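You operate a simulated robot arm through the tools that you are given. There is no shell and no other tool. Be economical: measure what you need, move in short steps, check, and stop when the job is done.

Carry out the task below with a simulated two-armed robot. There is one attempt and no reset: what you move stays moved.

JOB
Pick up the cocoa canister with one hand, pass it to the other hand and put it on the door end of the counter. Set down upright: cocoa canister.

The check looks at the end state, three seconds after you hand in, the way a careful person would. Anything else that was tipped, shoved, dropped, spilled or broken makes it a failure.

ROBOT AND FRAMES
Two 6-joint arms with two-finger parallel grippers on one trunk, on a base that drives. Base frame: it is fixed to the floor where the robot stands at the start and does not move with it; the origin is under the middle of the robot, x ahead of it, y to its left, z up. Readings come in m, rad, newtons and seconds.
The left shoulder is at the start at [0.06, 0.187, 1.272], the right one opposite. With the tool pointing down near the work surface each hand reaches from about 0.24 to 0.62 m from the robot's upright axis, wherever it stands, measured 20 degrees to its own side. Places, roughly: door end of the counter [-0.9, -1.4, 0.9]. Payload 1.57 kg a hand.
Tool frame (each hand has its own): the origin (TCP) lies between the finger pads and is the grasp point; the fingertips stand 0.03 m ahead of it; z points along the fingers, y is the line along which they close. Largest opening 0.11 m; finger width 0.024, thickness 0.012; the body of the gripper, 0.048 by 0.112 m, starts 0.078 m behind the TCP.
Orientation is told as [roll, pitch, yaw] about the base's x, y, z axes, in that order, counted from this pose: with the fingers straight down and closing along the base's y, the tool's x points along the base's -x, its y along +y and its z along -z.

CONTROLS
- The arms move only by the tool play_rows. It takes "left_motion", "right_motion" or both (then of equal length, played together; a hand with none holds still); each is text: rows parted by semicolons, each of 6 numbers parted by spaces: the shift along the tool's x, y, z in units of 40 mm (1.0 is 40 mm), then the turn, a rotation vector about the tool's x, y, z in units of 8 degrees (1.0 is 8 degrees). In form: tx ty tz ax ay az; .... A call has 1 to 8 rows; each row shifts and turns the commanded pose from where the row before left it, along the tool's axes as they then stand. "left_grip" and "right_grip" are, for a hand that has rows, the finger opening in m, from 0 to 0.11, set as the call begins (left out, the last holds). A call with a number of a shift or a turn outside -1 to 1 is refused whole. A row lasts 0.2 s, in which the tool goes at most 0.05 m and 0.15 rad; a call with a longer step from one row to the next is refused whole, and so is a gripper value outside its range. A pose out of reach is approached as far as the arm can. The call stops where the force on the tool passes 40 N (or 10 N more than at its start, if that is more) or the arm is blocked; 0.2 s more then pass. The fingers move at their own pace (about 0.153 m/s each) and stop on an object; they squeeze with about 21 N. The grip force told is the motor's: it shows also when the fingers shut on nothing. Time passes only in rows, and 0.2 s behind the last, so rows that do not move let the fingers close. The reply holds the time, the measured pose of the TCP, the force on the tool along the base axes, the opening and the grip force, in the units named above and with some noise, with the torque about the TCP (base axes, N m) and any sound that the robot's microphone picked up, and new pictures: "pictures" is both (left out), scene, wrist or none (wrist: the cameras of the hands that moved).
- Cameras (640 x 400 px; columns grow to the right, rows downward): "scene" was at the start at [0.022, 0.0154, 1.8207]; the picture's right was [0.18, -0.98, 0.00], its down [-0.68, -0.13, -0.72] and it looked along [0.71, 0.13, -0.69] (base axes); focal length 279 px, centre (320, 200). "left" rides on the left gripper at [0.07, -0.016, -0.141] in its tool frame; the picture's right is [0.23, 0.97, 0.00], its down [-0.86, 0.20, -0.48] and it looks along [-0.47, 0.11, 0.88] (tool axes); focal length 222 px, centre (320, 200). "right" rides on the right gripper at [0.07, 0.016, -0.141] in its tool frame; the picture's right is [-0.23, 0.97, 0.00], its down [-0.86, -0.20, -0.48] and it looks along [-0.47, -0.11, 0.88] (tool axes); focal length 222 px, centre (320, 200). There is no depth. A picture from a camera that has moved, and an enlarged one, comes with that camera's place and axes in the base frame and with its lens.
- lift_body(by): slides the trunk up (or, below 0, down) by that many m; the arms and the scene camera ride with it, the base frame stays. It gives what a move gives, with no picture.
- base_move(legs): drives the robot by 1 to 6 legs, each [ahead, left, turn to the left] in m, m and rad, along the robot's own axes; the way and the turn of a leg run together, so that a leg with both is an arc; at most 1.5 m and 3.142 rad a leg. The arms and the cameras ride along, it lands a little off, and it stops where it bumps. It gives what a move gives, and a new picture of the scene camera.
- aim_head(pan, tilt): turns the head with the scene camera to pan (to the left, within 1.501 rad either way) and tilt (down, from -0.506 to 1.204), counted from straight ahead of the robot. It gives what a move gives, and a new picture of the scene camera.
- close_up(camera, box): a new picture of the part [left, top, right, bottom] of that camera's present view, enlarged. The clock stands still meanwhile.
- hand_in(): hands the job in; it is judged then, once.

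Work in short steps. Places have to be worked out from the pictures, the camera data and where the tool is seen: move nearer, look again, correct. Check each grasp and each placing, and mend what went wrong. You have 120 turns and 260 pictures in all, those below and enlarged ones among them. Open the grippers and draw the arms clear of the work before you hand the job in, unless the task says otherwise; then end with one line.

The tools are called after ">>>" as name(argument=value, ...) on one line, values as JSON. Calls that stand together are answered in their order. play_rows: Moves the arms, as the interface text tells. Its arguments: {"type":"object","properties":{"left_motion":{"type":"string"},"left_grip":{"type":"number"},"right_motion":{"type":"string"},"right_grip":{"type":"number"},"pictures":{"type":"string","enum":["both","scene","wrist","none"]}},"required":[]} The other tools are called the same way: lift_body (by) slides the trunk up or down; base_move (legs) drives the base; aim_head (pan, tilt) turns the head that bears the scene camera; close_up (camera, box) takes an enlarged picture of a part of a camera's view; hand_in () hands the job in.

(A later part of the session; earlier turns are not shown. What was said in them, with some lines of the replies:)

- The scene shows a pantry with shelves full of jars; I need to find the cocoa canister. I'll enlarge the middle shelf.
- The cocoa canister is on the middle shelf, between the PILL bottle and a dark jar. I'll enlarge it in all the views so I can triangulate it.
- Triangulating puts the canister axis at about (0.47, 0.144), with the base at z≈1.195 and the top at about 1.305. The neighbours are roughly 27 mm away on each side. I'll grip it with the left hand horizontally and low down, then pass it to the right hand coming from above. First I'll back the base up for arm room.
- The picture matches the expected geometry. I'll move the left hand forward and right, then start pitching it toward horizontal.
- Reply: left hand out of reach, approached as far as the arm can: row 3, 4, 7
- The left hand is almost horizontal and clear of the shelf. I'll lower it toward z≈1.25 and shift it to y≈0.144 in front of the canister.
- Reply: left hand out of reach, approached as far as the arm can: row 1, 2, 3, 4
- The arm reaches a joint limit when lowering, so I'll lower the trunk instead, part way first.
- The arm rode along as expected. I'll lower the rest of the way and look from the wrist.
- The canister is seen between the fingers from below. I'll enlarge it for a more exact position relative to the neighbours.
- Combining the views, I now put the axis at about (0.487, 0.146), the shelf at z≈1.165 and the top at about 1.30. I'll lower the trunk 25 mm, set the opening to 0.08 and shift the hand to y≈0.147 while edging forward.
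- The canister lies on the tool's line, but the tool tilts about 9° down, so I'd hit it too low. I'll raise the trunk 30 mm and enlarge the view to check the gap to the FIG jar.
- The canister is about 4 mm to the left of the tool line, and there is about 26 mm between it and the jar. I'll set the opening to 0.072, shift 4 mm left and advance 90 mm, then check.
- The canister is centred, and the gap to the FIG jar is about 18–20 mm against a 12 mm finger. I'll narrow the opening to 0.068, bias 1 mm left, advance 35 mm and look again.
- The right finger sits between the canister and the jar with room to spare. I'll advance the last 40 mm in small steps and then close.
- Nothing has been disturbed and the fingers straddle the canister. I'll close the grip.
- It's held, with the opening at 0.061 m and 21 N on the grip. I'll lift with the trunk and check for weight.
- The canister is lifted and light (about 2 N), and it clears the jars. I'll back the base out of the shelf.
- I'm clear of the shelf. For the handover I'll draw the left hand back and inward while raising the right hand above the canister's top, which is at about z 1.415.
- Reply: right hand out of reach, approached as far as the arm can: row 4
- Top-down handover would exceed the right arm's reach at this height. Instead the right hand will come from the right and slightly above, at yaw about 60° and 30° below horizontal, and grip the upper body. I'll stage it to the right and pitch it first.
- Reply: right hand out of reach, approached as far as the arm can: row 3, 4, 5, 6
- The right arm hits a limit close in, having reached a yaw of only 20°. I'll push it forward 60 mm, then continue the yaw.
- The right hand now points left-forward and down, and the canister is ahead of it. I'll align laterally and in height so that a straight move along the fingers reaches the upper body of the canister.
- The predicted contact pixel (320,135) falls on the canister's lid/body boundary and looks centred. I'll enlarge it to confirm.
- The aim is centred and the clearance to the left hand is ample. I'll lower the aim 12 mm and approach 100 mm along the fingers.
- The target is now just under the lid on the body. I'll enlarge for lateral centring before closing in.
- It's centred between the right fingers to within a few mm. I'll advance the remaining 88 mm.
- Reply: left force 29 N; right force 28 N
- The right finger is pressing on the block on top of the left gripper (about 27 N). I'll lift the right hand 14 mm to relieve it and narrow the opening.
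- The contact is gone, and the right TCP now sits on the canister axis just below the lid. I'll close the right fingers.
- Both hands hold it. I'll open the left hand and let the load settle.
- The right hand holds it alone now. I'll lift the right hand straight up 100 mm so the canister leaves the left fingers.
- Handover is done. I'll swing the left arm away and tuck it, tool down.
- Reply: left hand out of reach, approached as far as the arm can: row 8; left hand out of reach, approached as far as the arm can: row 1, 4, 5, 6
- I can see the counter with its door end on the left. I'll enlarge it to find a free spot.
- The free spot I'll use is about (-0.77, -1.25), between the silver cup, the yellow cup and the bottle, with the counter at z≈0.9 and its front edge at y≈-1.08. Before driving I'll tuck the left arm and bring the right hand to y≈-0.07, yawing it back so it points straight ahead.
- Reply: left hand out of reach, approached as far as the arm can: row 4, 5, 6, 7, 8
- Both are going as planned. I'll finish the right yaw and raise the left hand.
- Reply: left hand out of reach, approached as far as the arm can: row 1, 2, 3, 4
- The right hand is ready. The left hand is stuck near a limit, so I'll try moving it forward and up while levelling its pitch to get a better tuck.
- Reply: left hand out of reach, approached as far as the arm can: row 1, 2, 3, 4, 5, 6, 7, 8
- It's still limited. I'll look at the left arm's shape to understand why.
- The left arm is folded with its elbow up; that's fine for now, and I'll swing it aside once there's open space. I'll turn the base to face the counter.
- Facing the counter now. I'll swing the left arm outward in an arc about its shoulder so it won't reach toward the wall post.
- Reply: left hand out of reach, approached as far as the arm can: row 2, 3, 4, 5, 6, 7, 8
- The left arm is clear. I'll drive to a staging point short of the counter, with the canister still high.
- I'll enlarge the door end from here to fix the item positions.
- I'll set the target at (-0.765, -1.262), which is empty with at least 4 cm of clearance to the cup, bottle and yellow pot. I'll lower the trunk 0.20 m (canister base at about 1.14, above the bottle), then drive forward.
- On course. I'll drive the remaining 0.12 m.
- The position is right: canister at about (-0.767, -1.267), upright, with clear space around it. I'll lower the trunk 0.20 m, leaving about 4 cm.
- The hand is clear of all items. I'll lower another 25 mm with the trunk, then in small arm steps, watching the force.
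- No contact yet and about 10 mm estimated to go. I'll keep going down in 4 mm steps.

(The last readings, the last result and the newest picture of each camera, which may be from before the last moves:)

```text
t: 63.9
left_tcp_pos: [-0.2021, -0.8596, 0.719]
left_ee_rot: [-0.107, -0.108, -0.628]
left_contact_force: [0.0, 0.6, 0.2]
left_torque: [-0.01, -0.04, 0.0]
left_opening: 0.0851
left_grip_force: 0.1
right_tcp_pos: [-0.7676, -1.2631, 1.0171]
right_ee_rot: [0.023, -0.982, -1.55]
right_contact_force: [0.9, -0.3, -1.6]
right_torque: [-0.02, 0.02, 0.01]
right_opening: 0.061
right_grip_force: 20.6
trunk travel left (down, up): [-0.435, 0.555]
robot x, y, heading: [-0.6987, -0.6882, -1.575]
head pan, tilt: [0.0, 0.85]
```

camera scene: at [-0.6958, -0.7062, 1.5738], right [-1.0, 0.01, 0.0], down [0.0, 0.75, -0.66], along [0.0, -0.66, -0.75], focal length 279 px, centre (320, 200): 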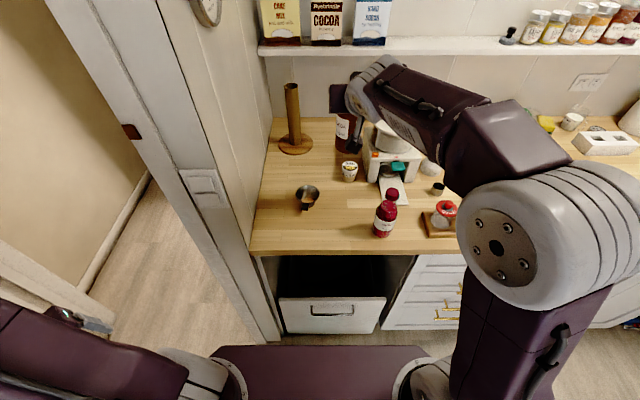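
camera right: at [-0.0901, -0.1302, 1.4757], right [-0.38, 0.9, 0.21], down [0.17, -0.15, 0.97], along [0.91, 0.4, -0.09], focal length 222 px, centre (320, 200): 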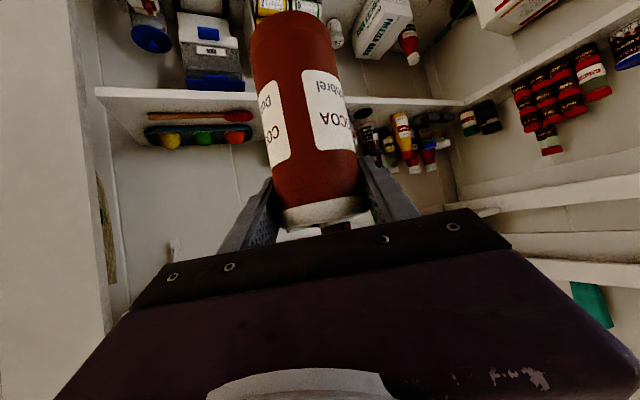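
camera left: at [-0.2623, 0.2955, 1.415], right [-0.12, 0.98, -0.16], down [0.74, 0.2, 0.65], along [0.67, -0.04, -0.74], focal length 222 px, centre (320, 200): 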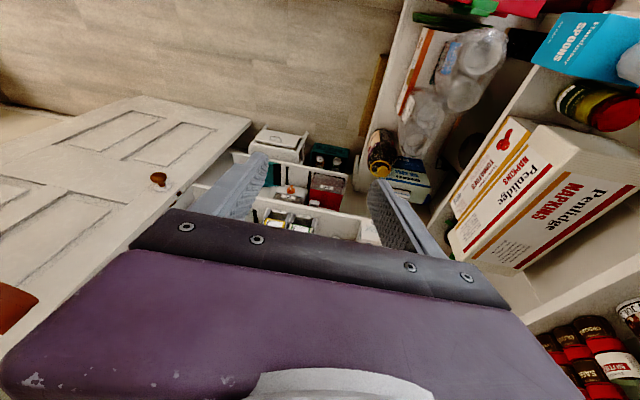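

Still no contact force. I'll go down in 2 mm steps now.

>>> play_rows(right_motion="0.042 0 0.028 0 0 0; 0.042 0 0.028 0 0 0; 0 0 0 0 0 0", pictures="none")

>>> play_rows(right_motion="0.042 0 0.028 0 0 0; 0.042 0 0.028 0 0 0; 0 0 0 0 0 0", pictures="wrist")

```text
t: 64.7
left_tcp_pos: [-0.2023, -0.8589, 0.7185]
left_ee_rot: [-0.107, -0.109, -0.629]
left_contact_force: [-0.3, 0.4, -0.9]
left_torque: [0.03, -0.01, -0.01]
left_opening: 0.085
left_grip_force: 0.1
right_tcp_pos: [-0.767, -1.2629, 1.0139]
right_ee_rot: [0.022, -0.984, -1.549]
right_contact_force: [0.2, -0.1, 1.2]
right_torque: [-0.14, 0.0, 0.04]
right_opening: 0.0611
right_grip_force: 21.6
trunk travel left (down, up): [-0.435, 0.555]
robot x, y, heading: [-0.6989, -0.6911, -1.573]
head pan, tilt: [0.0, 0.85]
```

```text
t: 65.5
left_tcp_pos: [-0.2029, -0.8584, 0.719]
left_ee_rot: [-0.108, -0.109, -0.625]
left_contact_force: [-0.6, 0.0, 0.8]
left_torque: [0.04, 0.0, 0.03]
left_opening: 0.0852
left_grip_force: 0.0
right_tcp_pos: [-0.7661, -1.2607, 1.0117]
right_ee_rot: [0.024, -0.99, -1.549]
right_contact_force: [-0.1, 1.2, 20.4]
right_torque: [-0.38, 0.31, -0.05]
right_opening: 0.0613
right_grip_force: 20.9
trunk travel left (down, up): [-0.435, 0.555]
robot x, y, heading: [-0.6976, -0.685, -1.574]
head pan, tilt: [0.0, 0.85]
camera right: at [-0.7571, -1.104, 1.0309], right [0.98, -0.08, 0.2], down [-0.21, -0.08, 0.97], along [-0.07, -0.99, -0.09], focal length 222 px, centre (320, 200)
```

right: 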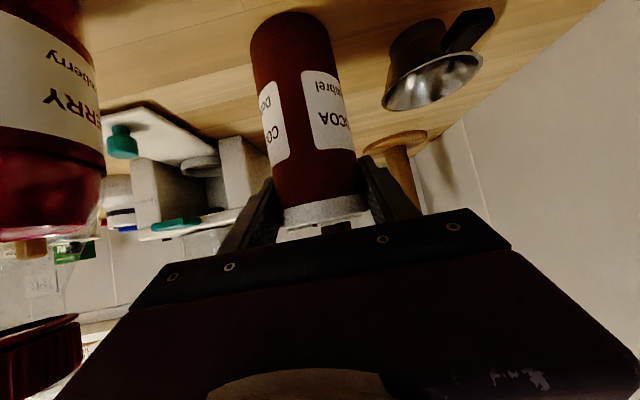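

The canister has landed (20 N upward). I'll ease back 2.5 mm, then open the fingers gently to 0.09.

>>> play_rows(right_motion="-0.052 0 -0.035 0 0 0; 0 0 0 0 0 0", pictures="none")

>>> play_rows(right_motion="0 0 0 0 0 0; 0 0 0 0 0 0; 0 0 0 0 0 0", right_grip=0.09, pictures="wrist")

```text
t: 66.1
left_tcp_pos: [-0.2026, -0.8574, 0.7178]
left_ee_rot: [-0.107, -0.108, -0.627]
left_contact_force: [-0.2, -0.1, 0.4]
left_torque: [0.03, 0.01, -0.01]
left_opening: 0.0851
left_grip_force: 0.0
right_tcp_pos: [-0.7668, -1.2611, 1.0129]
right_ee_rot: [0.022, -0.985, -1.549]
right_contact_force: [3.0, 4.0, 13.1]
right_torque: [0.07, -0.11, 0.03]
right_opening: 0.0612
right_grip_force: 20.8
trunk travel left (down, up): [-0.435, 0.555]
robot x, y, heading: [-0.6975, -0.6877, -1.576]
head pan, tilt: [0.0, 0.85]
```

```text
t: 66.9
left_tcp_pos: [-0.2012, -0.8591, 0.7194]
left_ee_rot: [-0.105, -0.107, -0.629]
left_contact_force: [-0.1, -0.1, 0.6]
left_torque: [0.0, 0.01, 0.0]
left_opening: 0.0851
left_grip_force: 0.0
right_tcp_pos: [-0.7674, -1.2634, 1.0114]
right_ee_rot: [0.021, -0.983, -1.549]
right_contact_force: [-0.1, 0.7, 0.5]
right_torque: [-0.01, 0.01, -0.03]
right_opening: 0.09
right_grip_force: 0.1
trunk travel left (down, up): [-0.435, 0.555]
robot x, y, heading: [-0.6985, -0.687, -1.575]
head pan, tilt: [0.0, 0.85]
camera right: at [-0.7579, -1.1067, 1.0309], right [0.98, -0.09, 0.2], down [-0.21, -0.08, 0.97], along [-0.07, -0.99, -0.1], focal length 222 px, centre (320, 200)
```

right: 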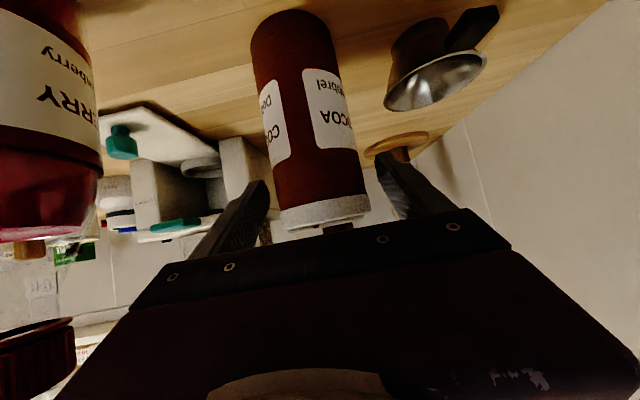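

Released, and the canister stands on its own. I'll withdraw along the finger direction, back and up.

>>> play_rows(right_motion="0 0 -0.6 0 0 0; 0 0 -0.8 0 0 0; 0 0 -0.8 0 0 0; 0 0 -0.8 0 0 0", pictures="both")

```text
t: 67.9
left_tcp_pos: [-0.2014, -0.8591, 0.7182]
left_ee_rot: [-0.107, -0.108, -0.624]
left_contact_force: [0.2, 0.5, -0.5]
left_torque: [-0.02, -0.01, -0.03]
left_opening: 0.0851
left_grip_force: 0.1
right_tcp_pos: [-0.7732, -1.1631, 1.0799]
right_ee_rot: [0.022, -0.983, -1.55]
right_contact_force: [-0.7, 2.1, -0.2]
right_torque: [0.03, -0.01, -0.02]
right_opening: 0.09
right_grip_force: 0.1
trunk travel left (down, up): [-0.435, 0.555]
robot x, y, heading: [-0.6966, -0.6884, -1.575]
head pan, tilt: [0.0, 0.85]
camera scene: at [-0.6961, -0.7055, 1.3488], right [-1.0, 0.01, 0.0], down [0.0, 0.75, -0.66], along [0.0, -0.66, -0.75], focal length 279 px, centre (320, 200)
camera right: at [-0.7634, -1.0059, 1.0991], right [0.98, -0.08, 0.2], down [-0.21, -0.08, 0.97], along [-0.07, -0.99, -0.1], focal length 222 px, centre (320, 200)
```

scene: 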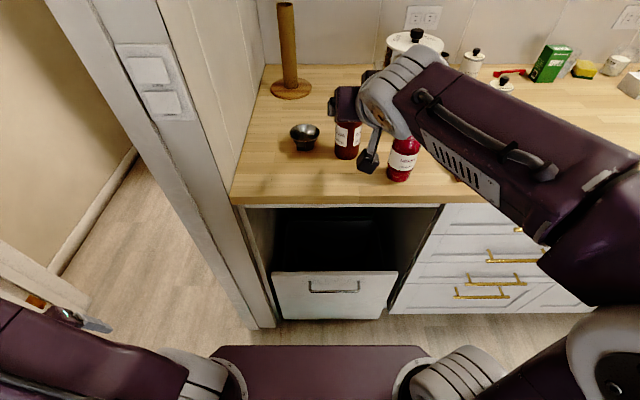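
right: 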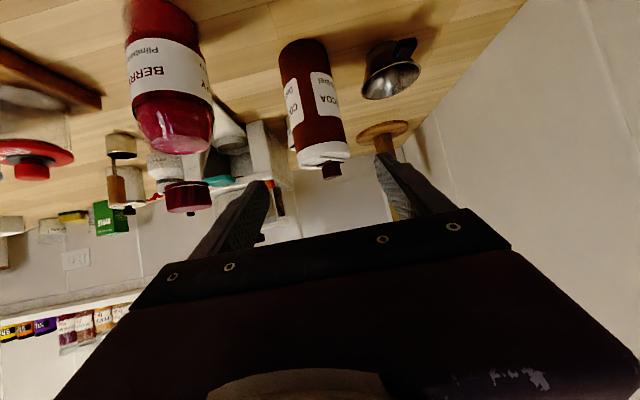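

The canister stands upright and nothing has been touched. I'll raise the trunk so the hand is well above the bottle, then back away.

>>> lift_body(by=0.25)

>>> base_move(legs=[[-0.3, 0, 0]])

>>> close_up(camera="scene", box=[240, 80, 480, 230])

```text
t: 70.5
left_tcp_pos: [-0.2016, -0.8602, 0.9678]
left_ee_rot: [-0.106, -0.108, -0.629]
left_contact_force: [0.1, 0.8, 0.2]
left_torque: [-0.02, 0.0, 0.0]
left_opening: 0.085
left_grip_force: 0.1
right_tcp_pos: [-0.7739, -1.1638, 1.3291]
right_ee_rot: [0.022, -0.985, -1.548]
right_contact_force: [-0.3, 0.4, 0.7]
right_torque: [-0.02, -0.05, -0.01]
right_opening: 0.0901
right_grip_force: 0.0
trunk travel left (down, up): [-0.685, 0.305]
robot x, y, heading: [-0.6937, -0.6871, -1.579]
head pan, tilt: [0.0, 0.85]
```

```text
t: 72.5
left_tcp_pos: [-0.2001, -0.5575, 0.9686]
left_ee_rot: [-0.107, -0.107, -0.622]
left_contact_force: [0.0, 0.7, 0.4]
left_torque: [0.01, 0.0, 0.01]
left_opening: 0.085
left_grip_force: 0.0
right_tcp_pos: [-0.7694, -0.8689, 1.3283]
right_ee_rot: [0.023, -0.983, -1.539]
right_contact_force: [0.0, 0.4, 0.2]
right_torque: [0.02, 0.03, -0.05]
right_opening: 0.0901
right_grip_force: 0.1
trunk travel left (down, up): [-0.685, 0.305]
robot x, y, heading: [-0.6989, -0.3924, -1.561]
head pan, tilt: [0.0, 0.85]
camera scene: at [-0.6953, -0.4094, 1.5988], right [-1.0, 0.0, 0.0], down [0.0, 0.75, -0.66], along [0.0, -0.66, -0.75], focal length 279 px, centre (320, 200)
```

scene: 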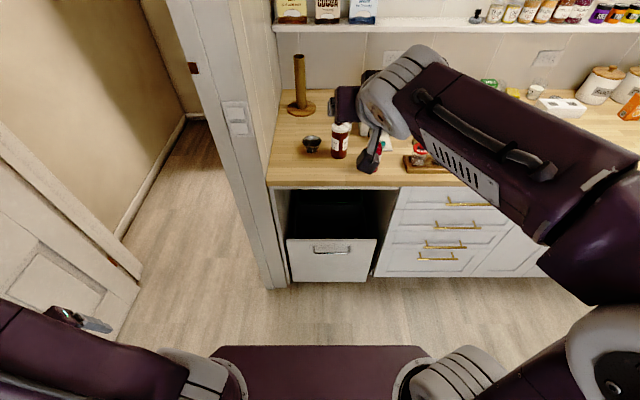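

```text
2.67 times, centred on (360, 155) of scene
camera zoom: at [-0.6953, -0.4094, 1.5988], right [-1.0, 0.0, 0.0], down [0.0, 0.75, -0.66], along [0.0, -0.66, -0.75], focal length 744 px, centre (213, 320)
```

zoom: 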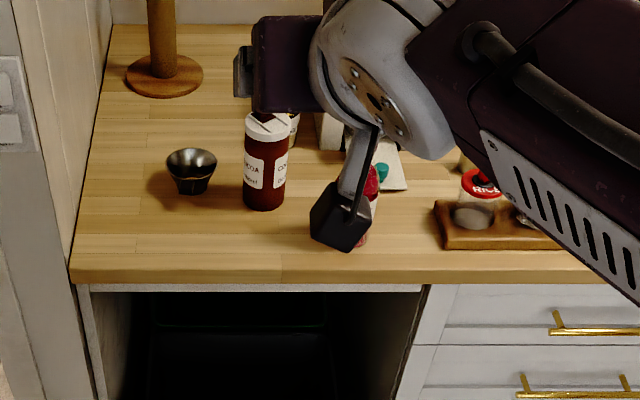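

The canister is upright on the counter. I'll check the bottle hidden behind the wrist using the right camera.

>>> close_up(camera="right", box=[80, 0, 560, 300])

```text
1.33 times, centred on (320, 150) of right
camera zoom: at [-0.7601, -0.7105, 1.3483], right [0.98, -0.08, 0.2], down [-0.21, -0.09, 0.97], along [-0.06, -0.99, -0.1], focal length 296 px, centre (320, 267)
```

zoom: 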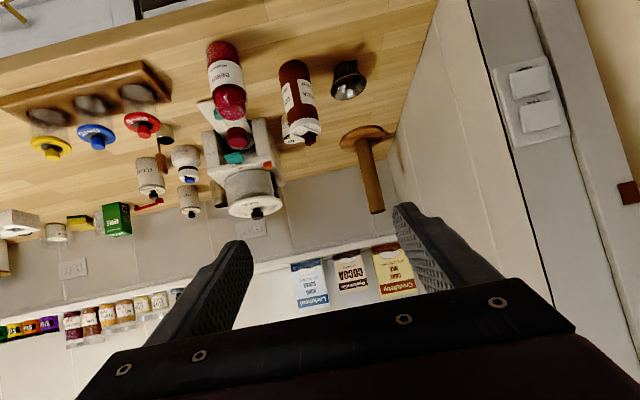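

Everything on the counter is standing, the canister is upright at the door end, and both grippers are open and clear. I'm handing in.

>>> hand_in()

```text
The job is handed in.
```

The cocoa canister was picked up with the left hand, passed to the right, and now stands upright on the door end of the counter; I saw nothing else tipped or moved.
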